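You operate a simulated robot arm through the tools that you are given. There is no shell and no other tool.

You run a simulated robot arm. Do the job below in one go: nothing can be reset, and whatever is moved stays where it is left.

Task
Free the weigh table, switch on mains and air, and zero the weigher.
Fine: the orange lever goes to Free while the mains switch is still off; one press of Zero; the clear cover stays on; the dials and other keys stay as they are; Stop is free to press.

It is judged by the outcome, as a careful person would: the job done as asked, and still so three seconds after it is handed in. It fails if anything else is knocked over, pushed out of place, dropped, spilled or broken. Lids that push on must go on centred and level and be pressed home; caps that screw on are set level and turned clockwise until they are tight.

Robot
A 6-joint arm with a two-finger gripper, fixed in place. Base frame: the origin is on the floor under the middle of its stand, x ahead of it, y to its left, z up. Readings come in m, degrees, newtons and seconds.
It reaches about 1.572 m from its shoulder. Its first joint turns from -166.0 to 166.0 degrees. Payload 2.45 kg.
The TCP is the grasp point between the finger pads, 0.02 m short of the fingertips. In the tool frame z runs along the fingers and y along their closing line. The gripper opens to 0.14 m; its body begins 0.168 m behind the TCP.
Orientation is told as [roll, pitch, yaw] about the base's x, y, z axes, in that order, counted from this pose: with the fingers straight down and closing along the base's y, the tool's x points along the base's -x, its y along +y and its z along -z.

Tools
- The arm moves only by the tool jog_arm. Its argument "motion" is a list of rows, each a list of 7 numbers: the shift along the base's x, y, z in units of 250 mm (1.0 is 250 mm), then the turn, a rotation vector about the base's x, y, z in units of 60 degrees (1.0 is 60 degrees), then the gripper command, from -1 (fully open) to 1 (shut), values between in proportion. In form: [[x, y, z, ax, ay, az, grip], ...]. A call has 1 to 20 rows; each row is the pose to reach, as a shift and turn from the pose commanded when the call began. A call with a number of a shift or a turn outside -1 to 1 is refused whole. Each row takes 0.2 s and may step no farther than 0.05 m and 8.6 degrees from the row before; otherwise, or with a gripper value out of range, the whole call is refused. A pose out of reach is approached as far as the arm can. The call stops where the force on the tool passes 40 N (or 10 N more than at its start, if that is more) or the arm is blocked; 0.2 s more then pass. Each finger travels about 0.045 m/s and halts on what it meets, pressing with about 26 N; the grip force reading is that of the motor and also rises with nothing between the fingers. The clock runs only during rows and for 0.2 s after the last one: add rows that repeat a pose to give the fingers time. The reply holds the time, the measured pose of the TCP, the force on the tool along the base axes, the opening and the grip force, in the units named above and with some noise, with the torque about the TCP (base axes, N m) and any sound that the robot's microphone picked up, and new pictures: "show" is both (left out), scene, wrist or none.
- Cameras (640 x 400 px; columns grow to the right, rows downward): "scene" is fixed at [0.0503, 0.6508, 1.2095]; the picture's right is [-0.75, -0.66, 0.00], its down [-0.13, 0.15, -0.98] and it looks along [0.65, -0.74, -0.20] (base axes); focal length 342 px, centre (320, 200). "wrist" rides on the gripper at [0.078, 0.011, -0.209] in the tool frame; the picture's right is [-0.14, 0.99, 0.00], its down [-0.92, -0.13, -0.37] and it looks along [-0.36, -0.05, 0.93] (tool axes); focal length 280 px, centre (320, 200). There is no depth. A picture from a camera that has moved, and an enlarged one, comes with that camera's place and axes in the base frame and with its lens.
- inspect(camera, box): a new picture of the part [left, top, right, bottom] of that camera's present view, enlarged. No time passes.
- sign_off(): hands the job in; it is judged then, once.

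Places have to be worked out from the pictures, the camera data and where the tool is seen. Open the gripper and draw the arm clear of the work before you hand the job in, unless the task says otherwise.

The tools are called after ">>>" as a command line: name --pt "numbers of a row" for each row, then --argument value for the rest, lists and objects as JSON in quotes. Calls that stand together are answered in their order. jog_arm: Moves the arm, as the interface text tells. Its arguments: {"type":"object","properties":{"motion":{"type":"array","items":{"type":"array","items":{"type":"number"}}},"show":{"type":"string","enum":["both","scene","wrist","none"]}},"required":["motion"]} The other tools are called the same way: inspect (camera, box) takes an enlarged picture of a part of a camera's view; sign_off () hands the job in.

At the start:

```text
time: 0.0
eef_pos: [0.5966, -0.4496, 1.1621]
tcp_rot: [0.0, -0.1, 0.0]
wrist_force: [0.5, 0.2, -0.2]
wrist_torque: [0.02, 0.0, -0.01]
gripper_width: 0.1395
finger_force: 0.0
```

scene: 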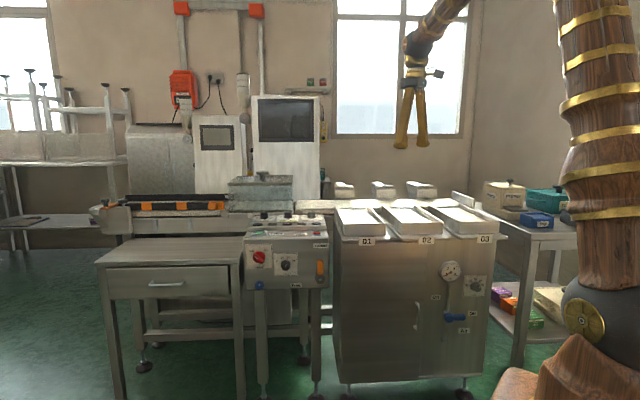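
wrist: 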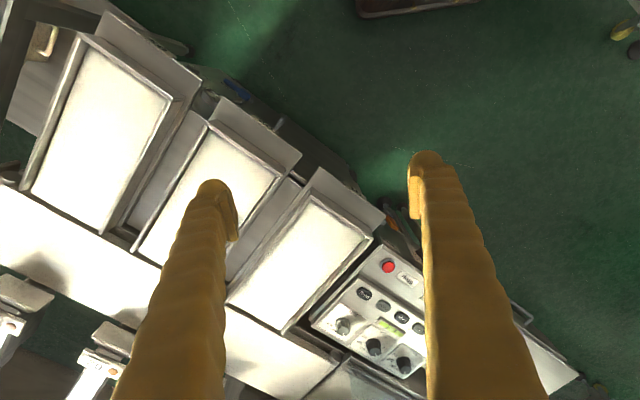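

I start by looking closely at the work area in both cameras before moving anything.

>>> inspect --camera "scene" --box '[225, 200, 345, 300]'

>>> inspect --camera "scene" --box '[400, 240, 520, 340]'

>>> inspect --camera "wrist" --box '[300, 180, 460, 390]'

>>> inspect --camera "scene" --box '[90, 80, 340, 220]'

```text
4.00 times, centred on (285, 250) of scene
camera zoom: at [0.0503, 0.6508, 1.2095], right [-0.75, -0.66, 0.0], down [-0.13, 0.15, -0.98], along [0.65, -0.74, -0.2], focal length 1366 px, centre (460, 0)
```

zoom: 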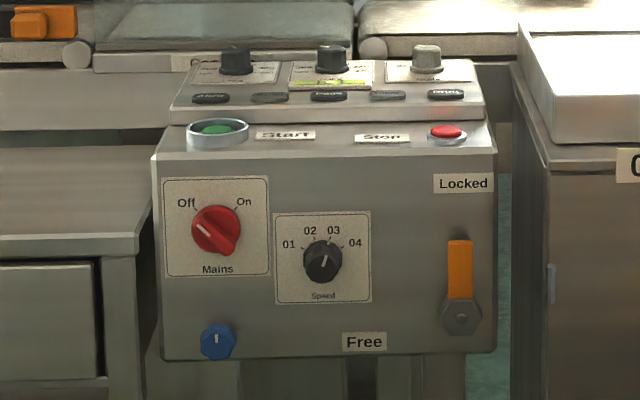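

```text
4.00 times, centred on (460, 290) of scene
camera zoom: at [0.0503, 0.6508, 1.2095], right [-0.75, -0.66, 0.0], down [-0.13, 0.15, -0.98], along [0.65, -0.74, -0.2], focal length 1366 px, centre (-240, -160)
```

zoom: 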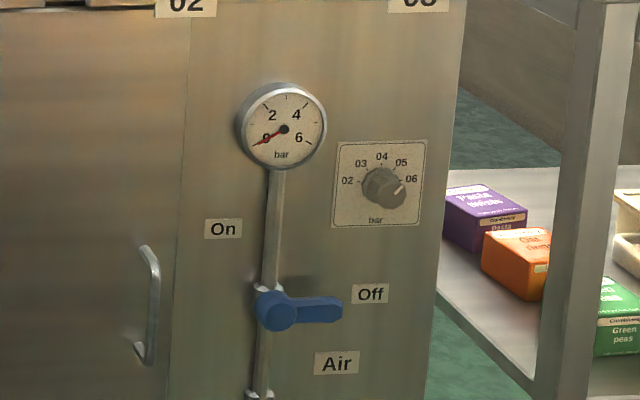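

```text
1.90 times, centred on (380, 285) of wrist
camera zoom: at [0.5179, -0.4388, 1.371], right [0.14, 0.99, 0.0], down [0.92, -0.13, 0.37], along [0.36, -0.05, -0.93], focal length 534 px, centre (206, 38)
```

zoom: 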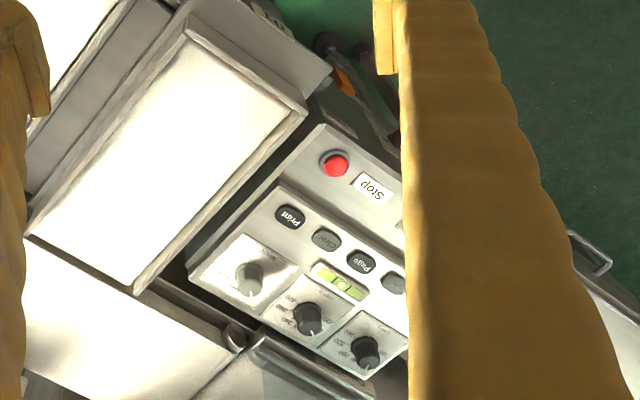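

```text
2.56 times, centred on (215, 150) of scene
camera zoom: at [0.0503, 0.6508, 1.2095], right [-0.75, -0.66, 0.0], down [-0.13, 0.15, -0.98], along [0.65, -0.74, -0.2], focal length 874 px, centre (589, 328)
```

zoom: 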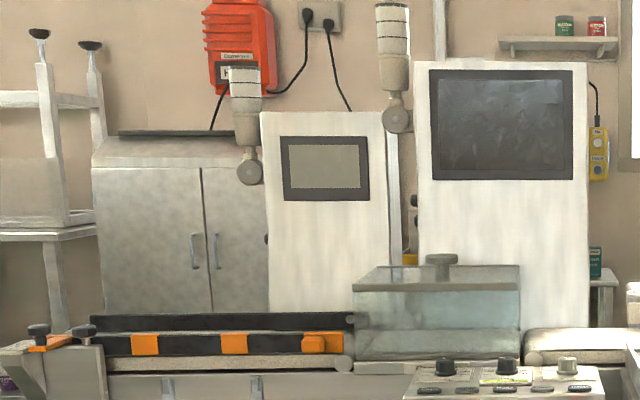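

The scene view shows the panel with Mains at Off, the orange lever at Locked and the air lever at Off. Triangulating from both cameras puts Stop near [0.93, -0.33, 0.81], and the front faces roughly (-0.68, 0.73). I'll bring the tool round in front of the panel in free air for a closer look.

>>> jog_arm --pt "0.03 0.16 0 0 0 -0.13 -1" --pt "0.06 0.33 0 0 0 -0.26 -1" --pt "0.1 0.5 0 0 0 -0.39 -1" --pt "0.13 0.67 0 0 0 -0.52 -1" --pt "0.16 0.83 0 0 0 -0.65 -1" --pt "0.2 1.0 0 0 0 -0.783 -1" --show "both"

```text
time: 1.4
eef_pos: [0.6463, -0.196, 1.1621]
tcp_rot: [0.0, -0.1, -47.1]
wrist_force: [0.8, 0.7, -0.7]
wrist_torque: [-0.01, 0.04, 0.0]
gripper_width: 0.1401
finger_force: 0.1
camera wrist: at [0.6007, -0.1316, 1.3713], right [0.82, 0.57, 0.0], down [0.53, -0.76, 0.37], along [0.21, -0.3, -0.93], focal length 280 px, centre (320, 200)
```

scene: 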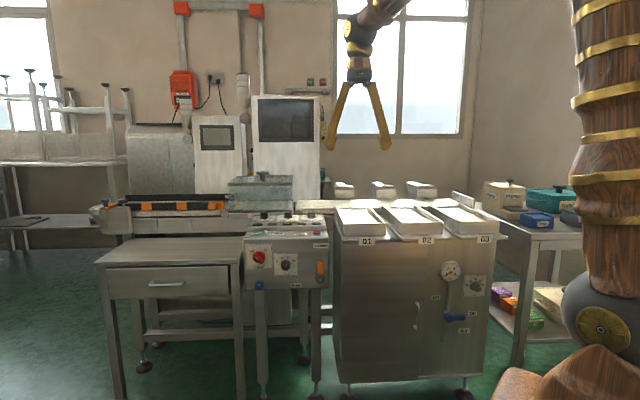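
wrist: 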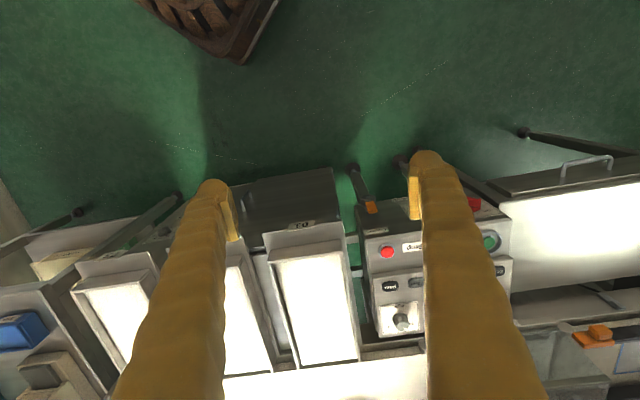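

The arm is clear, and Stop, the keys and the lever show in the wrist view. I'll zoom in to measure the panel direction and read the key labels.

>>> inspect --camera "wrist" --box '[340, 150, 540, 350]'

>>> inspect --camera "wrist" --box '[0, 160, 360, 400]'

```text
2.00 times, centred on (440, 250) of wrist
camera zoom: at [0.6007, -0.1316, 1.3713], right [0.82, 0.57, 0.0], down [0.53, -0.76, 0.37], along [0.21, -0.3, -0.93], focal length 561 px, centre (80, 100)
```

zoom: 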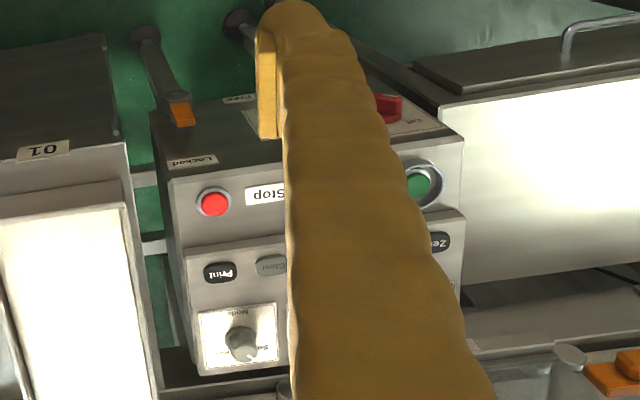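

```text
1.67 times, centred on (180, 280) of wrist
camera zoom: at [0.6007, -0.1316, 1.3713], right [0.82, 0.57, 0.0], down [0.53, -0.76, 0.37], along [0.21, -0.3, -0.93], focal length 467 px, centre (553, 67)
```

zoom: 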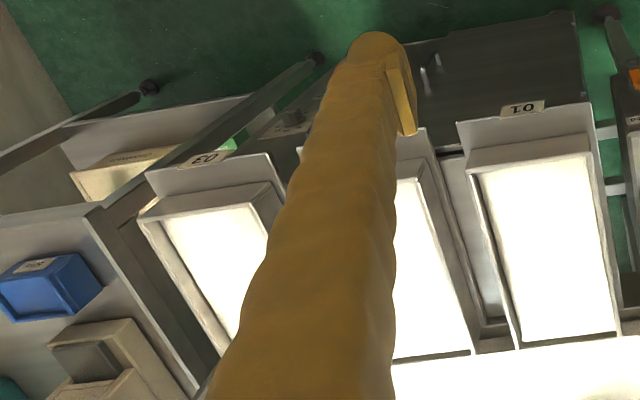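

Refined triangulation gives Stop ≈ [0.932, -0.333, 0.804] and Start ≈ [1.108, -0.180, 0.806]. That puts the panel axis about 41.5° from base x. I'll tilt the tool up by 45° and move in front of the panel, still in open air.

>>> jog_arm --pt "0.03 0.14 -0.05 -0.0916 -0.0851 0 -1" --pt "0.06 0.28 -0.1 -0.1831 -0.1702 0 -1" --pt "0.09 0.42 -0.15 -0.2747 -0.2553 0 -1" --pt "0.12 0.56 -0.2 -0.3663 -0.3403 0 -1" --pt "0.15 0.7 -0.25 -0.4578 -0.4254 0 -1" --pt "0.18 0.84 -0.3 -0.5494 -0.5105 0 -1" --show "both"

```text
time: 2.8
eef_pos: [0.6933, 0.0121, 1.0883]
tcp_rot: [-0.2, -45.2, -46.9]
wrist_force: [-0.5, -0.8, 0.1]
wrist_torque: [0.01, 0.0, -0.02]
gripper_width: 0.1399
finger_force: 0.1
camera wrist: at [0.5618, 0.1678, 1.1798], right [0.79, 0.61, 0.1], down [0.17, -0.37, 0.91], along [0.59, -0.7, -0.4], focal length 280 px, centre (320, 200)
```

scene: 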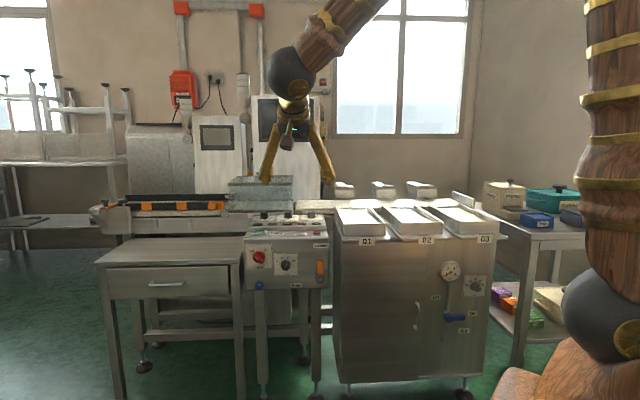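
wrist: 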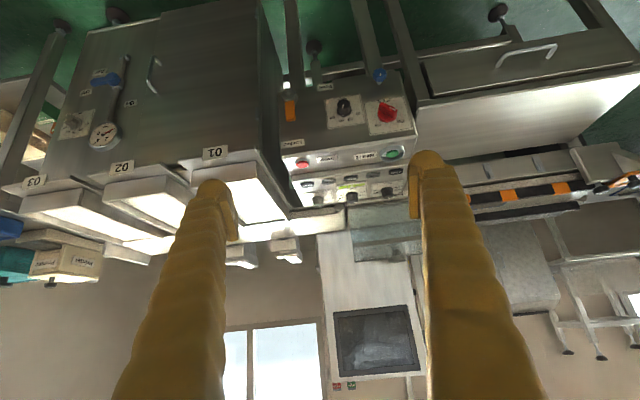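

This view covers the whole front, upside down. I'll zoom in on the panel and the air valve to measure them from here.

>>> inspect --camera "wrist" --box '[260, 60, 440, 220]'

>>> inspect --camera "wrist" --box '[40, 40, 180, 160]'

>>> inspect --camera "wrist" --box '[310, 220, 430, 400]'

```text
2.50 times, centred on (350, 140) of wrist
camera zoom: at [0.5618, 0.1678, 1.1798], right [0.79, 0.61, 0.1], down [0.17, -0.37, 0.91], along [0.59, -0.7, -0.4], focal length 701 px, centre (245, 350)
```

zoom: 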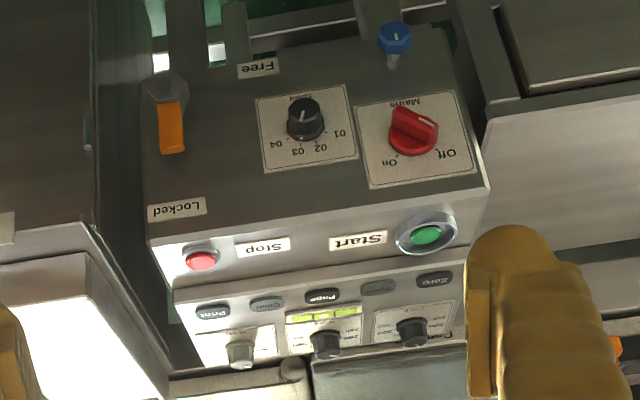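

```text
3.33 times, centred on (110, 100) of wrist
camera zoom: at [0.5618, 0.1678, 1.1798], right [0.79, 0.61, 0.1], down [0.17, -0.37, 0.91], along [0.59, -0.7, -0.4], focal length 935 px, centre (1020, 533)
```

zoom: 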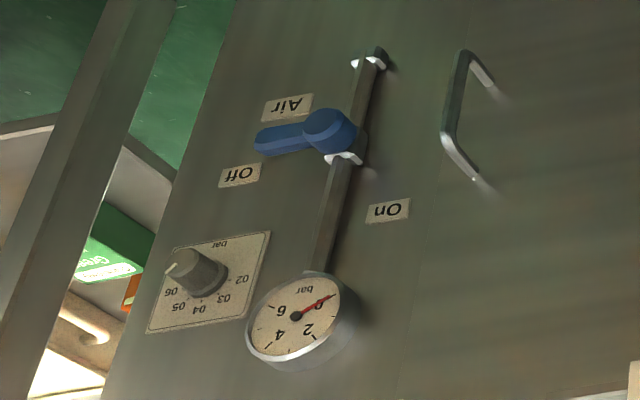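

```text
2.22 times, centred on (370, 310) of wrist
camera zoom: at [0.5618, 0.1678, 1.1798], right [0.79, 0.61, 0.1], down [0.17, -0.37, 0.91], along [0.59, -0.7, -0.4], focal length 623 px, centre (209, -44)
```

zoom: 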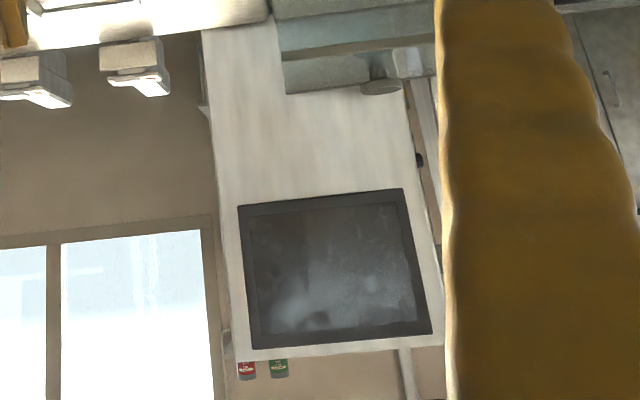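

The keys read, from the panel's left, Zero, a second key I can't make out, Page, Clear, Print. The lever pivot triangulates to about [0.875, -0.289, 0.639], with its tip 73 mm above. I'll zoom on the gripper to judge the finger size and read the second key.

>>> inspect --camera "scene" --box '[240, 60, 360, 200]'

>>> inspect --camera "wrist" --box '[320, 70, 420, 130]'

>>> inspect --camera "wrist" --box '[320, 150, 420, 210]'

```text
2.86 times, centred on (300, 130) of scene
camera zoom: at [0.0503, 0.6508, 1.2095], right [-0.75, -0.66, 0.0], down [-0.13, 0.15, -0.98], along [0.65, -0.74, -0.2], focal length 976 px, centre (377, 400)
```

zoom: 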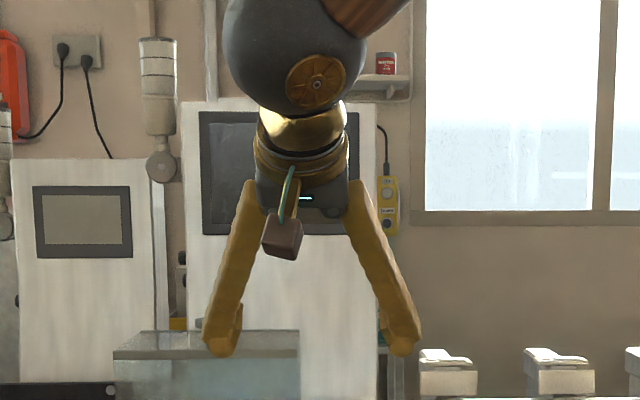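

```text
6.40 times, centred on (370, 100) of wrist
camera zoom: at [0.5618, 0.1678, 1.1798], right [0.79, 0.61, 0.1], down [0.17, -0.37, 0.91], along [0.59, -0.7, -0.4], focal length 1794 px, centre (0, 840)
```

zoom: 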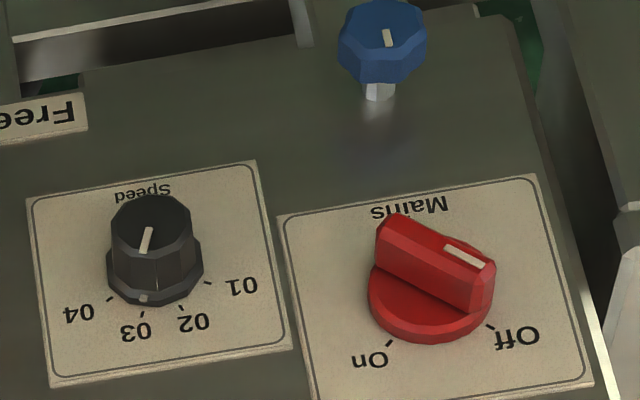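

```text
6.40 times, centred on (370, 180) of wrist
camera zoom: at [0.5618, 0.1678, 1.1798], right [0.79, 0.61, 0.1], down [0.17, -0.37, 0.91], along [0.59, -0.7, -0.4], focal length 1794 px, centre (0, 328)
```

zoom: 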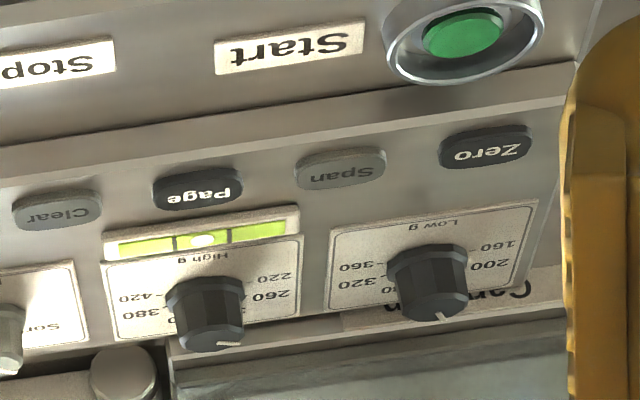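

The zoom shows the keys clearly (Zero, Span, Page, Clear, Print) and the mains bar pointing at Off. I'll close the gripper here in free air to see how wide the closed fingertips are.

>>> jog_arm --pt "0 0 0 0 0 0 1" --pt "0 0 0 0 0 0 1" --pt "0 0 0 0 0 0 1" --pt "0 0 0 0 0 0 1" --pt "0 0 0 0 0 0 1" --pt "0 0 0 0 0 0 1" --pt "0 0 0 0 0 0 1" --pt "0 0 0 0 0 0 1" --pt "0 0 0 0 0 0 1" --show "both"

>>> inspect --camera "scene" --box '[240, 60, 360, 200]'

>>> inspect --camera "wrist" --box '[240, 100, 400, 200]'

```text
time: 4.8
eef_pos: [0.6926, 0.0108, 1.0871]
tcp_rot: [-0.1, -45.0, -46.9]
wrist_force: [0.1, 0.3, -0.3]
wrist_torque: [0.02, -0.02, 0.01]
gripper_width: 0.0001
finger_force: 25.8
camera wrist: at [0.562, 0.1672, 1.1799], right [0.79, 0.6, 0.1], down [0.17, -0.37, 0.91], along [0.59, -0.7, -0.4], focal length 280 px, centre (320, 200)
```

scene: 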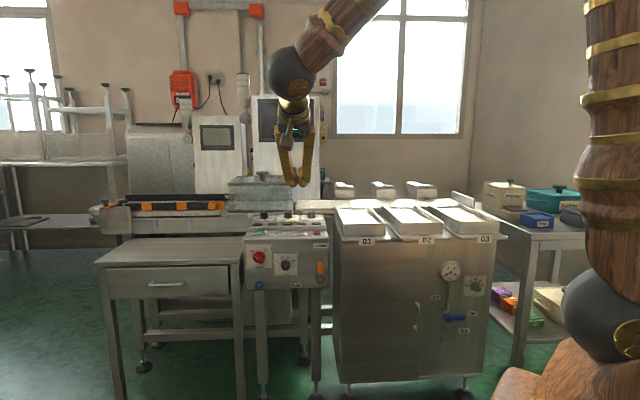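
wrist: 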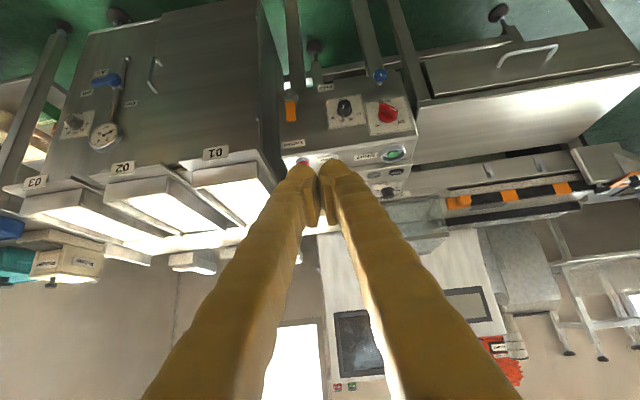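

```text
2.86 times, centred on (300, 130) of scene
camera zoom: at [0.0503, 0.6508, 1.2095], right [-0.75, -0.66, 0.0], down [-0.13, 0.15, -0.98], along [0.65, -0.74, -0.2], focal length 976 px, centre (377, 400)
```

zoom: 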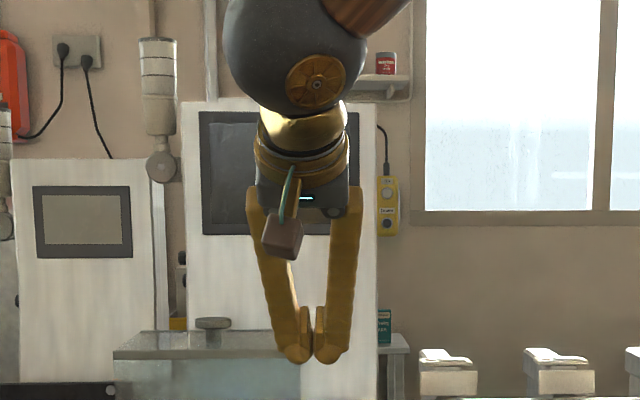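

```text
4.00 times, centred on (320, 150) of wrist
camera zoom: at [0.562, 0.1672, 1.1799], right [0.79, 0.6, 0.1], down [0.17, -0.37, 0.91], along [0.59, -0.7, -0.4], focal length 1122 px, centre (320, 400)
```

zoom: 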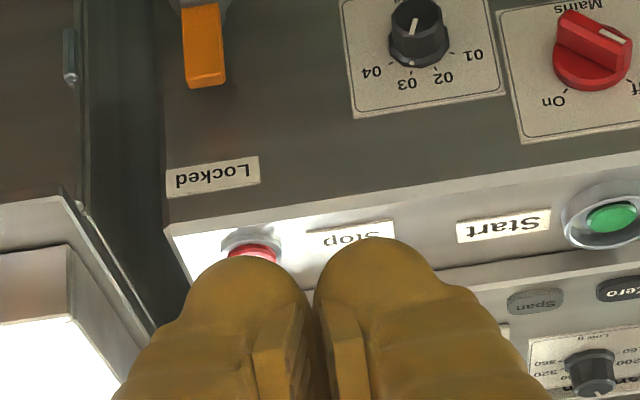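

Closed, the two fingertips together are about 5 cm wide, each about 2.4 cm. The cabinet front lies slightly behind the panel front, so there is room beside the lever. I'll turn the tool level, square to the panel, and come down to panel height while staying well back.

>>> jog_arm --pt "0.033 0 -0.13 -0.0923 -0.0844 -0.0034 1" --pt "0.067 0 -0.27 -0.1845 -0.1688 -0.0068 1" --pt "0.1 0 -0.4 -0.2768 -0.2532 -0.0103 1" --pt "0.133 0 -0.53 -0.369 -0.3375 -0.0137 1" --pt "0.167 0 -0.67 -0.4613 -0.4219 -0.0171 1" --pt "0.2 0 -0.8 -0.5535 -0.5063 -0.0205 1" --show "both"

```text
time: 6.2
eef_pos: [0.7592, 0.019, 0.907]
tcp_rot: [-65.0, -89.0, 16.2]
wrist_force: [0.1, -0.9, -0.3]
wrist_torque: [-0.03, 0.02, -0.01]
gripper_width: 0.0
finger_force: 26.0
out of reach, approached as far as the arm can: row 6
camera wrist: at [0.6278, 0.1843, 0.8311], right [0.75, 0.65, 0.12], down [-0.32, 0.2, 0.93], along [0.58, -0.73, 0.36], focal length 280 px, centre (320, 200)
```

scene: 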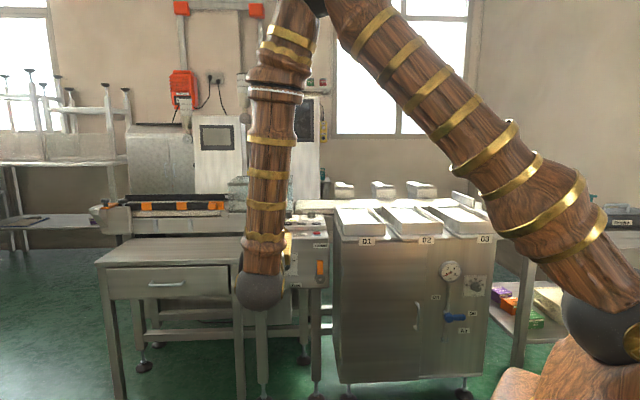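
wrist: 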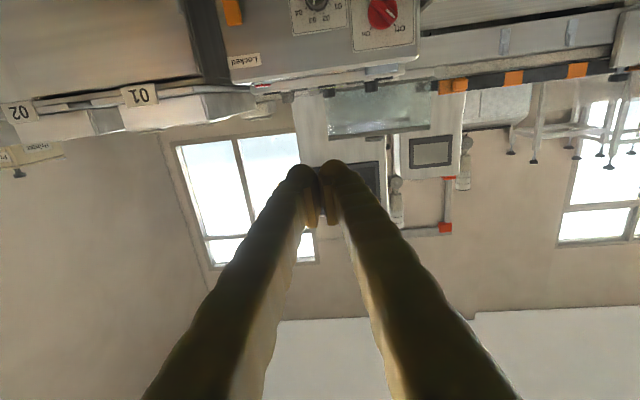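

The last row was slightly out of reach, probably because the arm is folded this close to its base. Positions nearer the panel should be easier, so I'll move forward and down to a view pose about 25 cm off the panel.

>>> jog_arm --pt "0.08 -0.1 0 0 0 0 1" --pt "0.16 -0.2 -0.1 0 0 0 1" --pt "0.2 -0.24 -0.25 0 0 0 1" --pt "0.2 -0.24 -0.42 0 0 0 1" --pt "0.2 -0.24 -0.6 0 0 0 1" --pt "0.2 -0.24 -0.75 0 0 0 1" --show "both"

```text
time: 7.6
eef_pos: [0.8721, -0.0177, 0.7577]
tcp_rot: [-71.5, -86.6, 21.5]
wrist_force: [-1.0, 0.2, -0.4]
wrist_torque: [-0.01, -0.01, -0.01]
gripper_width: 0.0
finger_force: 26.0
out of reach, approached as far as the arm can: row 1, 2, 3, 4, 5, 6
camera wrist: at [0.7418, 0.1484, 0.6833], right [0.77, 0.64, 0.08], down [-0.28, 0.22, 0.93], along [0.58, -0.74, 0.35], focal length 280 px, centre (320, 200)
```

scene: 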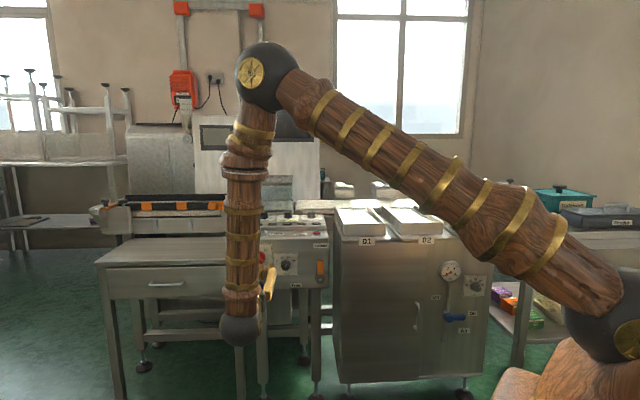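
wrist: 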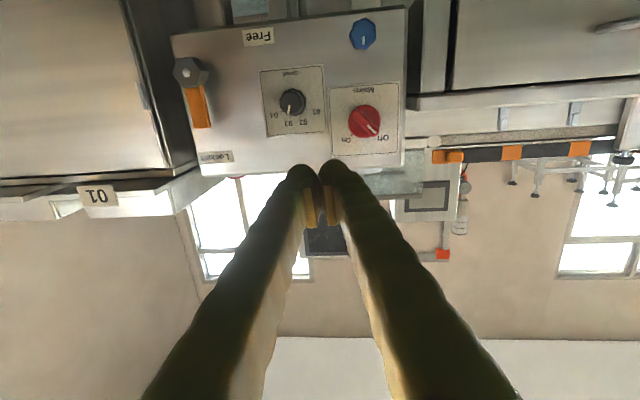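

Holding the tool dead level here seems to hit a wrist bend limit near 86°, so the arm slid aside. I'll tip the tool about 20° downward, which should free it, and then check where the commanded pose really is.

>>> jog_arm --pt "0 0 0 0.0828 0.0741 0 1" --pt "0 0 0 0.1657 0.1481 0 1" --pt "0 0 0 0.2485 0.2222 0 1" --pt "0 0 0 0.2485 0.2222 0 1" --show "both"

```text
time: 8.6
eef_pos: [0.8705, -0.0184, 0.7587]
tcp_rot: [-10.2, -68.6, -39.3]
wrist_force: [0.1, 0.6, 0.5]
wrist_torque: [-0.01, -0.02, 0.0]
gripper_width: 0.0
finger_force: 26.3
camera wrist: at [0.7319, 0.1575, 0.7614], right [0.78, 0.62, 0.06], down [-0.05, -0.03, 1.0], along [0.62, -0.78, 0.01], focal length 280 px, centre (320, 200)
```

scene: 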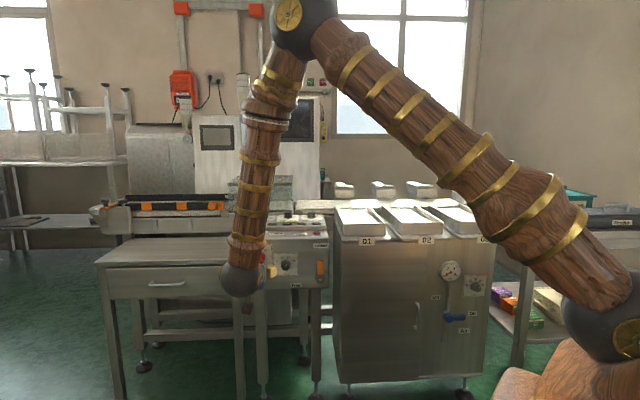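
wrist: 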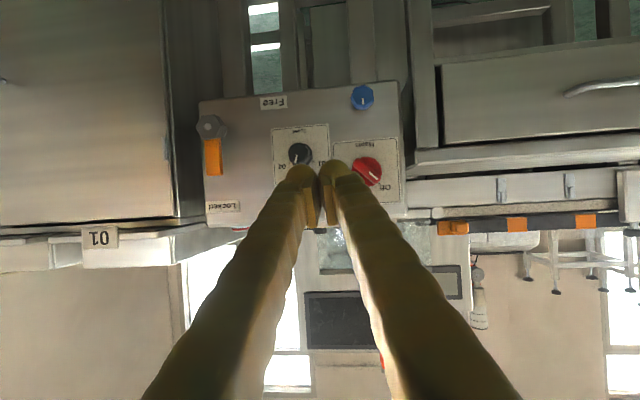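

After a blocked move the commanded pose follows the measured one, so the 20° tilt now works. I'll zoom on the panel from this near-frontal view to refine the lever and mains positions.

>>> inspect --camera "wrist" --box '[190, 80, 310, 240]'

>>> inspect --camera "wrist" --box '[310, 80, 430, 220]'

```text
2.50 times, centred on (250, 160) of wrist
camera zoom: at [0.7319, 0.1575, 0.7614], right [0.78, 0.62, 0.06], down [-0.05, -0.03, 1.0], along [0.62, -0.78, 0.01], focal length 701 px, centre (495, 300)
```

zoom: 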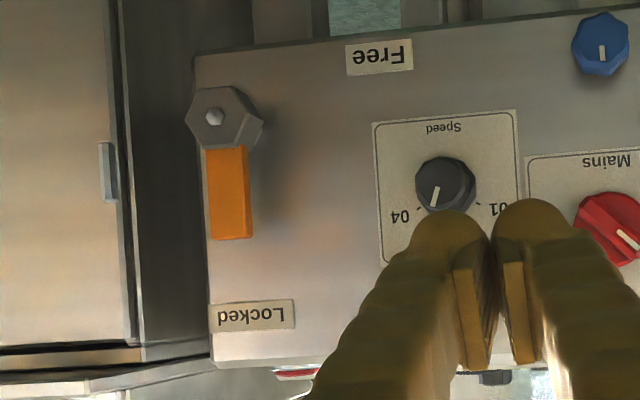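

```text
2.86 times, centred on (370, 150) of wrist
camera zoom: at [0.7319, 0.1575, 0.7614], right [0.78, 0.62, 0.06], down [-0.05, -0.03, 1.0], along [0.62, -0.78, 0.01], focal length 801 px, centre (177, 343)
```

zoom: 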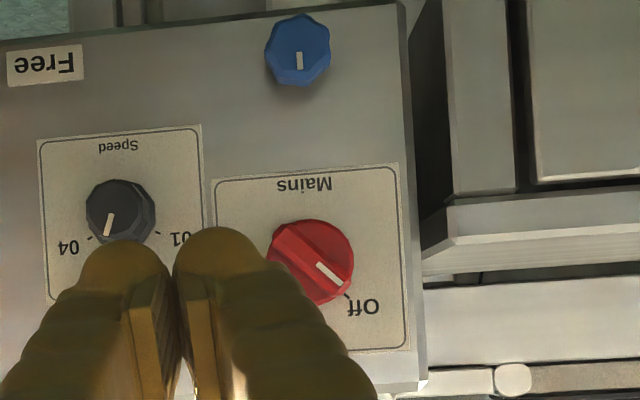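

Comparing apparent heights left and right in both views, the panel axis is nearer 45°. The lever stands about 3 cm proud of the panel, with its pivot near s = 0.415, z = 0.64 along the panel. I'll square the tool at a 20° down-tilt and shift to a standoff to the right of the lever.

>>> jog_arm --pt "-0.083 -0.15 -0.013 0.0048 -0.0096 0.0107 1" --pt "-0.166 -0.3 -0.027 0.0096 -0.0192 0.0213 1" --pt "-0.249 -0.451 -0.04 0.0144 -0.0287 0.032 1" --pt "-0.332 -0.601 -0.053 0.0192 -0.0383 0.0427 1" --pt "-0.415 -0.751 -0.067 0.024 -0.0479 0.0533 1" --pt "-0.498 -0.902 -0.08 0.0288 -0.0575 0.064 1" --show "both"

```text
time: 10.0
eef_pos: [0.7902, -0.2424, 0.785]
tcp_rot: [-10.0, -67.9, -36.6]
wrist_force: [0.5, 0.2, -1.0]
wrist_torque: [0.02, -0.01, -0.02]
gripper_width: 0.0
finger_force: 26.0
out of reach, approached as far as the arm can: row 3, 4, 5, 6
camera wrist: at [0.6426, -0.0755, 0.7901], right [0.75, 0.66, 0.06], down [-0.04, -0.04, 1.0], along [0.66, -0.75, 0.0], focal length 280 px, centre (320, 200)
```

scene: 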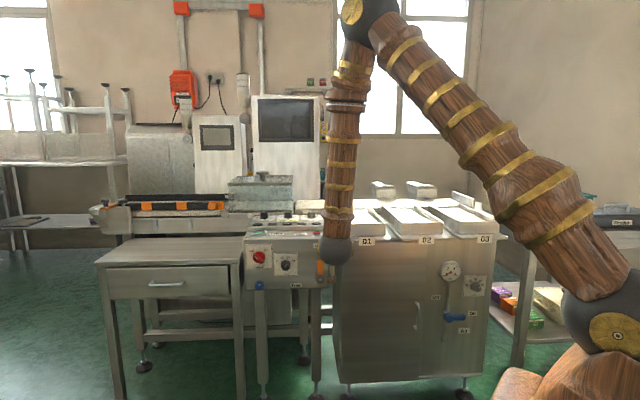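
wrist: 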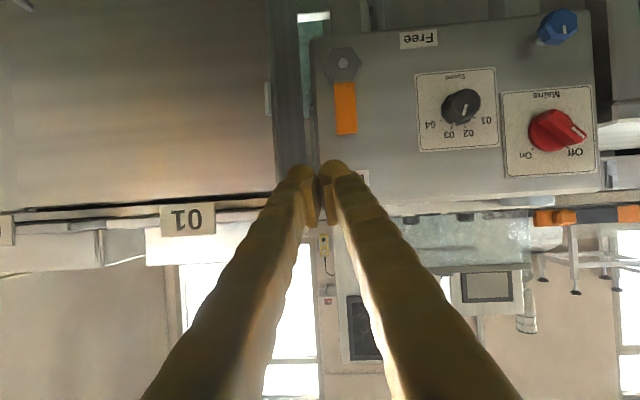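

The arm was stopped by its elbow folding too far, since the wrist sits only about 0.6 m from the shoulder. A steeper tool tilt of about 35° down lets the wrist sit farther out, so I'll switch to that and come to a standoff at the right of the lever.

>>> jog_arm --pt "0.004 -0.071 -0.0 0.0668 0.0367 0.0024 1" --pt "0.009 -0.142 -0.07 0.1337 0.0734 0.0049 1" --pt "0.013 -0.213 -0.14 0.2005 0.1101 0.0073 1" --pt "0.013 -0.213 -0.14 0.2005 0.1101 0.0073 1" --show "both"

```text
time: 11.0
eef_pos: [0.7936, -0.2958, 0.7521]
tcp_rot: [0.0, -54.9, -45.0]
wrist_force: [-0.4, 0.1, -0.1]
wrist_torque: [0.0, 0.04, 0.04]
gripper_width: 0.0001
finger_force: 25.9
camera wrist: at [0.649, -0.135, 0.8074], right [0.76, 0.64, 0.11], down [0.07, -0.25, 0.97], along [0.65, -0.72, -0.24], focal length 280 px, centre (320, 200)
```

scene: 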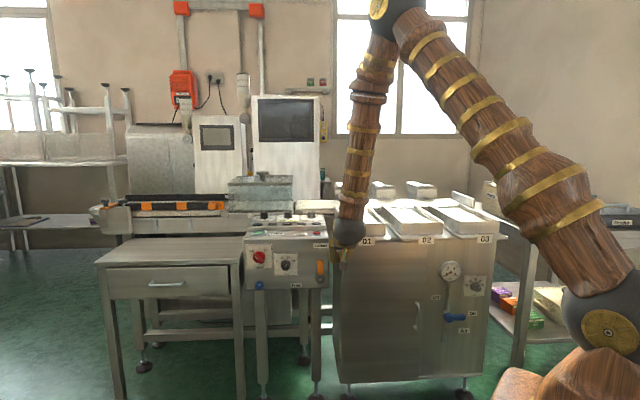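
wrist: 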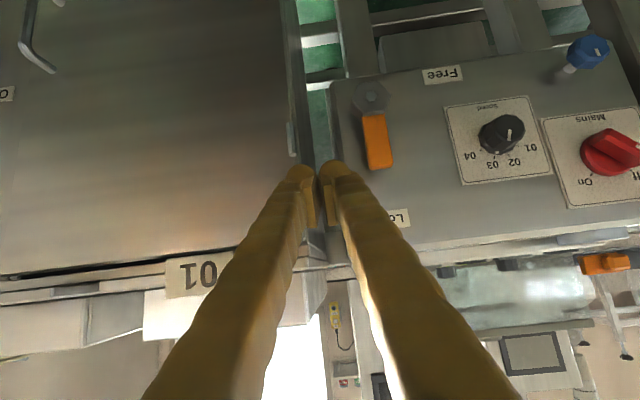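

The pose is now exactly as asked, with the closed fingertips in front of the gap to the right of the lever. I'll zoom both cameras to judge the offset from the fingertips to the lever.

>>> inspect --camera "wrist" --box '[270, 70, 430, 230]'

>>> inspect --camera "scene" --box '[290, 220, 370, 300]'

```text
2.50 times, centred on (350, 150) of wrist
camera zoom: at [0.649, -0.135, 0.8074], right [0.76, 0.64, 0.11], down [0.07, -0.25, 0.97], along [0.65, -0.72, -0.24], focal length 701 px, centre (245, 325)
```

zoom: 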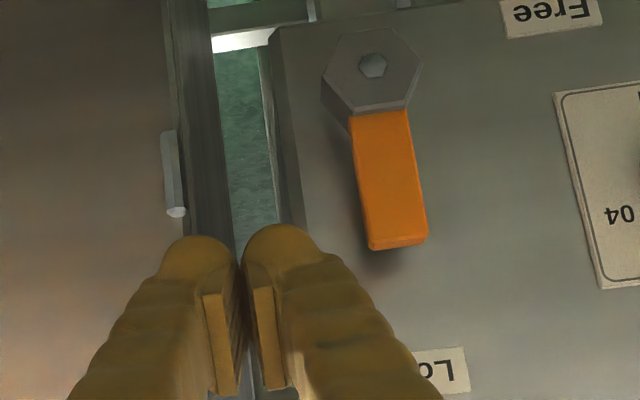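

```text
5.00 times, centred on (330, 260) of scene
camera zoom: at [0.0503, 0.6508, 1.2095], right [-0.75, -0.66, 0.0], down [-0.13, 0.15, -0.98], along [0.65, -0.74, -0.2], focal length 1708 px, centre (270, -100)
```

zoom: 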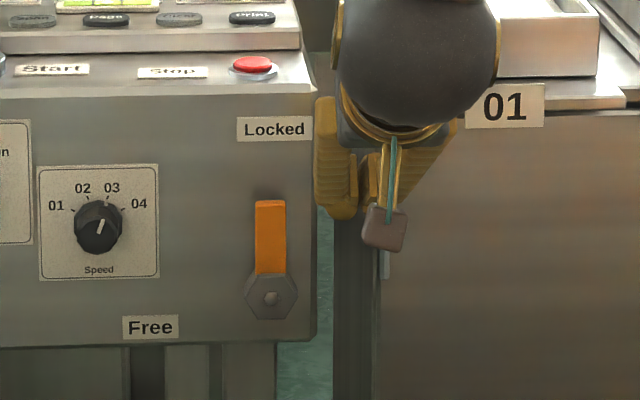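

The pair sits about 2 cm to the right of the lever's side, and the lever front is at ν ≈ -0.823. I'll advance the fingertips to about 15 mm past the lever's front face, lowering to mid-lever height but staying clear to its right.

>>> jog_arm --pt "0.042 -0.034 -0.051 0 0 0 1" --pt "0.084 -0.067 -0.101 0 0 0 1" --pt "0.126 -0.1 -0.152 0 0 0 1" --pt "0.168 -0.134 -0.202 0 0 0 1" --show "both"

>>> inspect --camera "wrist" --box '[270, 70, 430, 230]'

>>> inspect --camera "scene" --box '[290, 220, 370, 300]'

```text
time: 12.0
eef_pos: [0.8378, -0.3304, 0.7]
tcp_rot: [-0.5, -55.0, -44.7]
wrist_force: [0.3, 0.5, 0.3]
wrist_torque: [-0.01, -0.03, 0.04]
gripper_width: 0.0003
finger_force: 25.6
camera wrist: at [0.6922, -0.1687, 0.7572], right [0.76, 0.64, 0.11], down [0.07, -0.25, 0.97], along [0.65, -0.72, -0.24], focal length 280 px, centre (320, 200)
```

scene: 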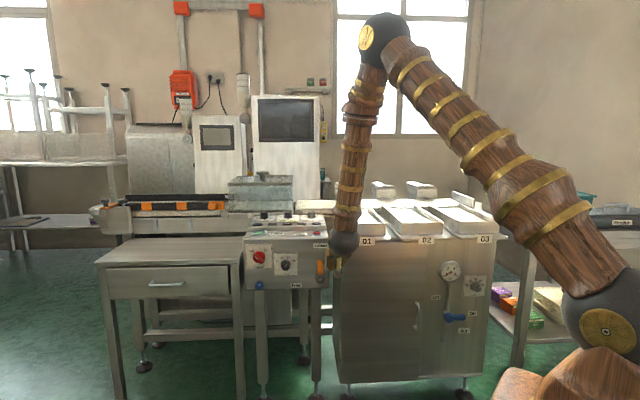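
wrist: 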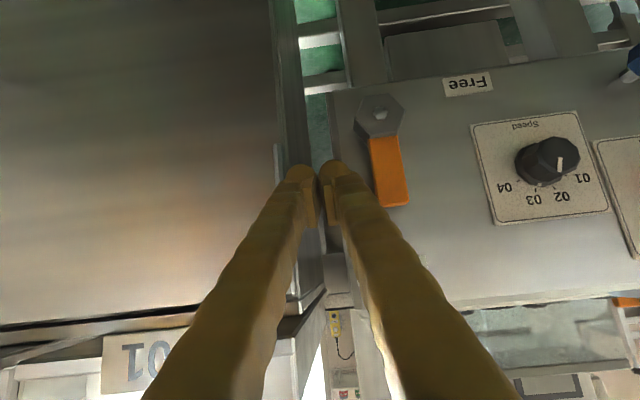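

```text
2.50 times, centred on (350, 150) of wrist
camera zoom: at [0.6922, -0.1687, 0.7572], right [0.76, 0.64, 0.11], down [0.07, -0.25, 0.97], along [0.65, -0.72, -0.24], focal length 701 px, centre (245, 325)
```

zoom: 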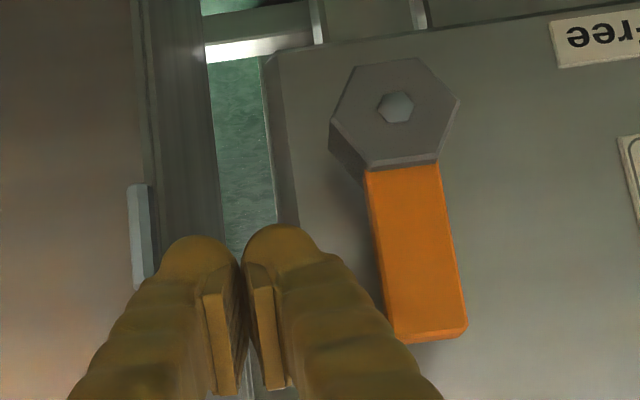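

```text
5.00 times, centred on (330, 260) of scene
camera zoom: at [0.0503, 0.6508, 1.2095], right [-0.75, -0.66, 0.0], down [-0.13, 0.15, -0.98], along [0.65, -0.74, -0.2], focal length 1708 px, centre (270, -100)
```

zoom: 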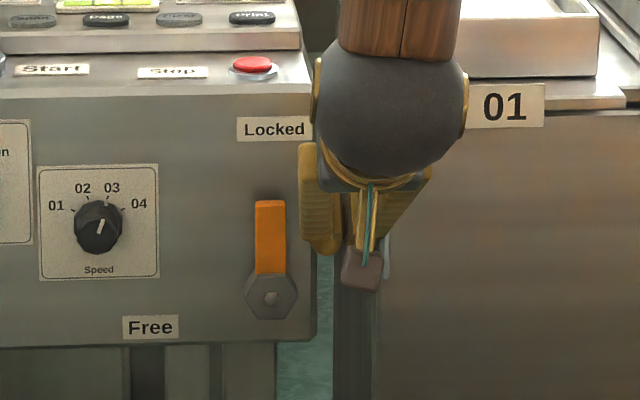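

The tips are alongside the lever's right edge at z ≈ 0.69, about 15 mm clear of the panel face. Now I'll push gently to the left along the lever's arc, halfway first.

>>> jog_arm --pt "0.0283 0.0283 0.008 0 0 0 1" --pt "0.0509 0.0509 0.016 0 0 0 1" --pt "0.0735 0.0735 0.028 0 0 0 1" --pt "0.0962 0.0962 0.04 0 0 0 1" --pt "0.1188 0.1188 0.052 0 0 0 1" --pt "0.1414 0.1414 0.062 0 0 0 1" --pt "0.164 0.164 0.066 0 0 0 1" --pt "0.1867 0.1867 0.064 0 0 0 1" --show "both"

>>> inspect --camera "wrist" --box '[270, 70, 430, 230]'

>>> inspect --camera "scene" --box '[290, 220, 370, 300]'

```text
time: 13.8
eef_pos: [0.8834, -0.2834, 0.7177]
tcp_rot: [0.0, -55.0, -45.0]
wrist_force: [-0.9, 1.2, 0.4]
wrist_torque: [0.04, 0.01, 0.02]
gripper_width: 0.0
finger_force: 25.7
camera wrist: at [0.7378, -0.1226, 0.7735], right [0.76, 0.64, 0.11], down [0.07, -0.25, 0.97], along [0.65, -0.72, -0.23], focal length 280 px, centre (320, 200)
```

scene: 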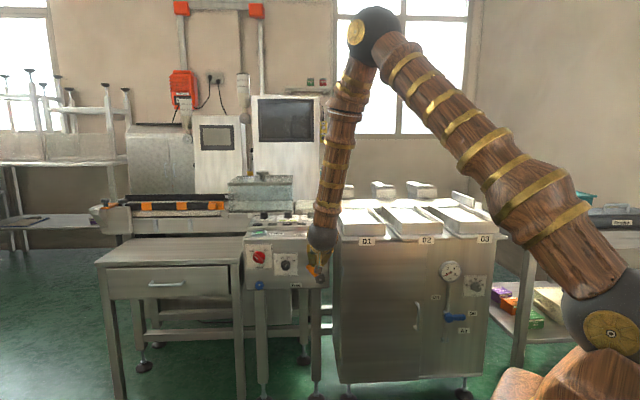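
wrist: 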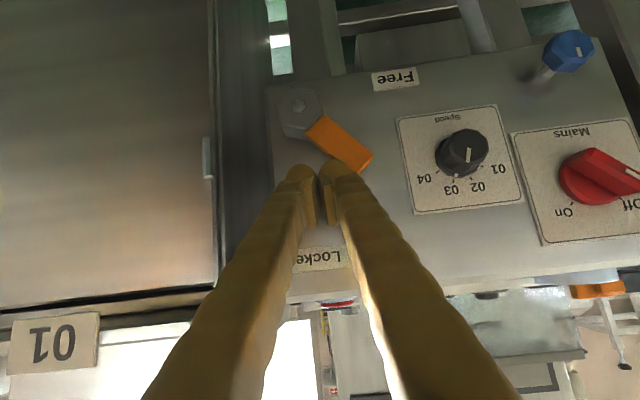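

```text
2.50 times, centred on (350, 150) of wrist
camera zoom: at [0.7378, -0.1226, 0.7735], right [0.76, 0.64, 0.11], down [0.07, -0.25, 0.97], along [0.65, -0.72, -0.23], focal length 701 px, centre (245, 325)
```

zoom: 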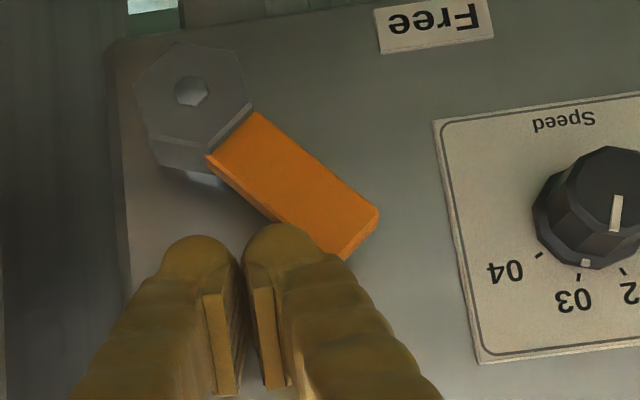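

```text
5.00 times, centred on (330, 260) of scene
camera zoom: at [0.0503, 0.6508, 1.2095], right [-0.75, -0.66, 0.0], down [-0.13, 0.15, -0.98], along [0.65, -0.74, -0.2], focal length 1708 px, centre (270, -100)
```

zoom: 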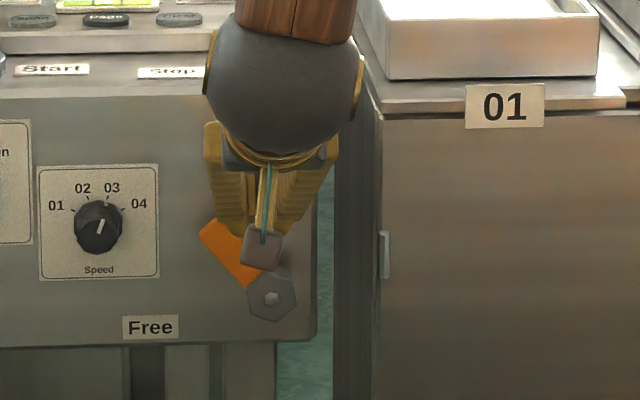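

The lever is following smoothly, now at about 50° with almost no force. I'll continue the arc left and down towards Free.

>>> jog_arm --pt "0.0226 0.0226 -0.008 0 0 0 1" --pt "0.0424 0.0424 -0.024 0 0 0 1" --pt "0.0622 0.0622 -0.044 0 0 0 1" --pt "0.0792 0.0792 -0.068 0 0 0 1" --pt "0.0933 0.0933 -0.096 0 0 0 1" --pt "0.1047 0.1047 -0.124 0 0 0 1" --pt "0.1131 0.1131 -0.152 0 0 0 1" --pt "0.1188 0.1188 -0.176 0 0 0 1" --show "both"

>>> inspect --camera "wrist" --box '[240, 50, 400, 230]'

>>> inspect --camera "scene" --box '[270, 220, 350, 300]'

```text
time: 15.1
eef_pos: [0.906, -0.2619, 0.6965]
tcp_rot: [0.1, -55.3, -45.3]
wrist_force: [-10.9, -3.1, 20.1]
wrist_torque: [0.1, 0.07, -0.02]
gripper_width: 0.0
finger_force: 26.3
stopped in row 6: the force on the tool passed its limit at 53 N (the readings are from after the stop); the commanded pose is now the measured one
camera wrist: at [0.7613, -0.1004, 0.7505], right [0.76, 0.64, 0.11], down [0.06, -0.25, 0.97], along [0.65, -0.73, -0.23], focal length 280 px, centre (320, 200)
```

scene: 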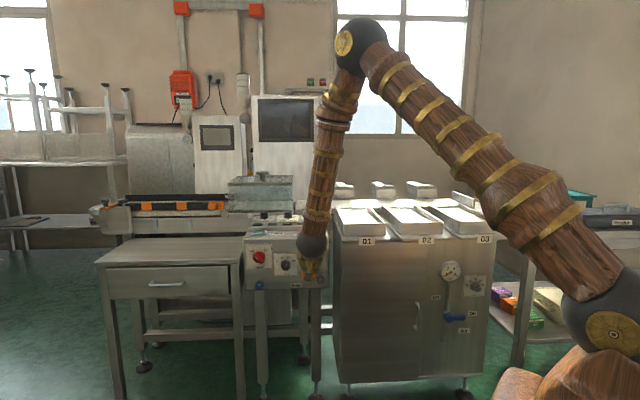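
wrist: 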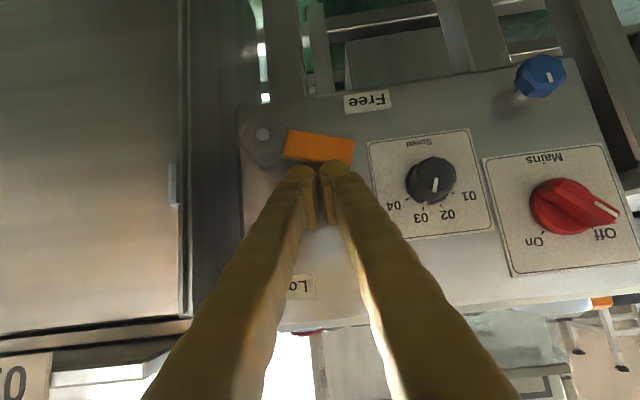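

```text
2.22 times, centred on (320, 140) of wrist
camera zoom: at [0.7613, -0.1004, 0.7505], right [0.76, 0.64, 0.11], down [0.06, -0.25, 0.97], along [0.65, -0.73, -0.23], focal length 623 px, centre (320, 333)
```

zoom: 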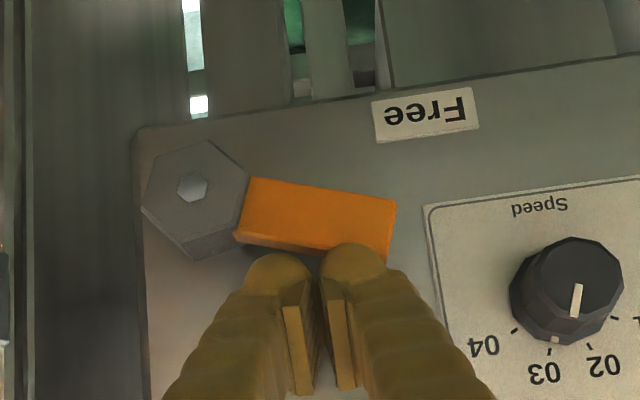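

```text
5.00 times, centred on (310, 260) of scene
camera zoom: at [0.0503, 0.6508, 1.2095], right [-0.75, -0.66, 0.0], down [-0.13, 0.15, -0.98], along [0.65, -0.74, -0.2], focal length 1708 px, centre (370, -100)
```

zoom: 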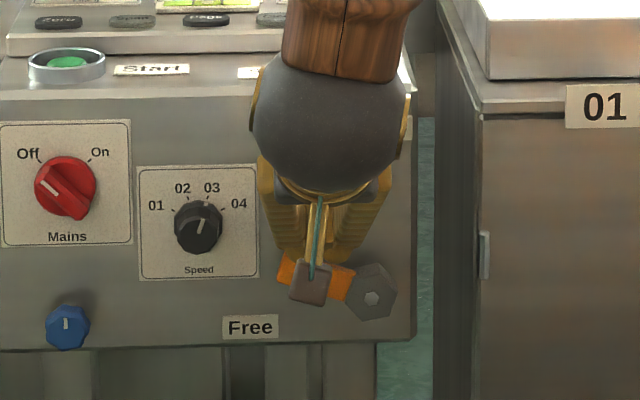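

The push stopped on force with the lever about 15–20° above horizontal. That could be its end stop or the fingers crowding the hub. I'll back off upward to see whether the lever stays put.

>>> jog_arm --pt "0 0 0.06 0 0 0 1" --pt "0 0 0.12 0 0 0 1" --pt "-0.03 0.03 0.18 0 0 0 1" --pt "-0.06 0.06 0.24 0 0 0 1" --show "both"

>>> inspect --camera "wrist" --box '[220, 30, 400, 210]'

>>> inspect --camera "scene" --box '[270, 220, 350, 300]'

```text
time: 16.1
eef_pos: [0.8919, -0.2467, 0.754]
tcp_rot: [0.0, -55.1, -45.3]
wrist_force: [0.1, -0.3, 0.2]
wrist_torque: [0.0, 0.02, -0.04]
gripper_width: 0.0
finger_force: 26.2
camera wrist: at [0.7462, -0.0859, 0.8093], right [0.76, 0.64, 0.11], down [0.07, -0.25, 0.97], along [0.65, -0.73, -0.23], focal length 280 px, centre (320, 200)
```

scene: 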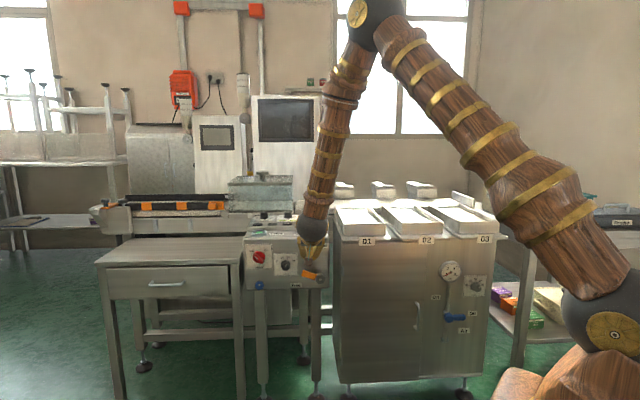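
wrist: 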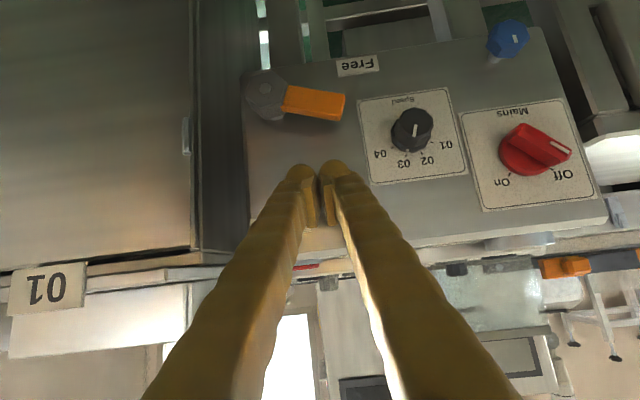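

```text
2.22 times, centred on (310, 120) of wrist
camera zoom: at [0.7462, -0.0859, 0.8093], right [0.76, 0.64, 0.11], down [0.07, -0.25, 0.97], along [0.65, -0.73, -0.23], focal length 623 px, centre (342, 378)
```

zoom: 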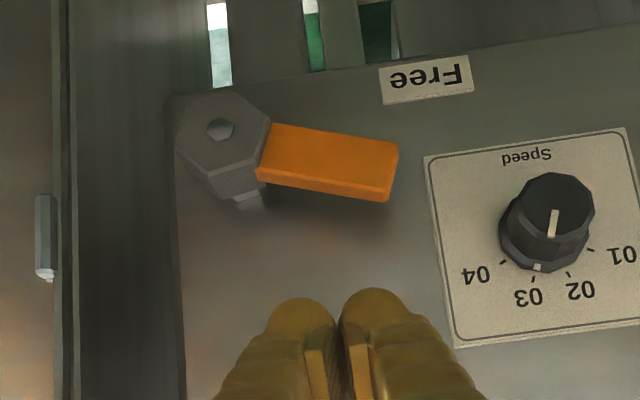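

```text
5.00 times, centred on (310, 260) of scene
camera zoom: at [0.0503, 0.6508, 1.2095], right [-0.75, -0.66, 0.0], down [-0.13, 0.15, -0.98], along [0.65, -0.74, -0.2], focal length 1708 px, centre (370, -100)
```

zoom: 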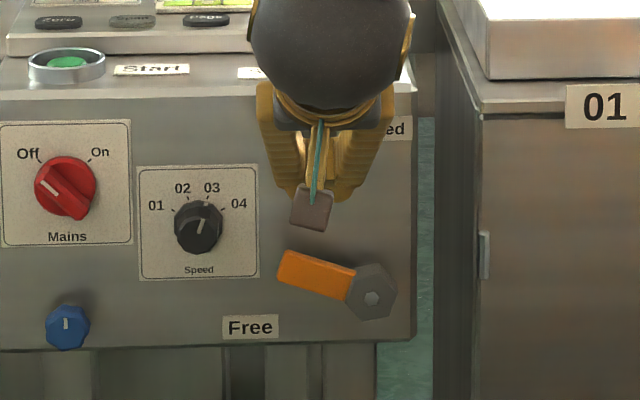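

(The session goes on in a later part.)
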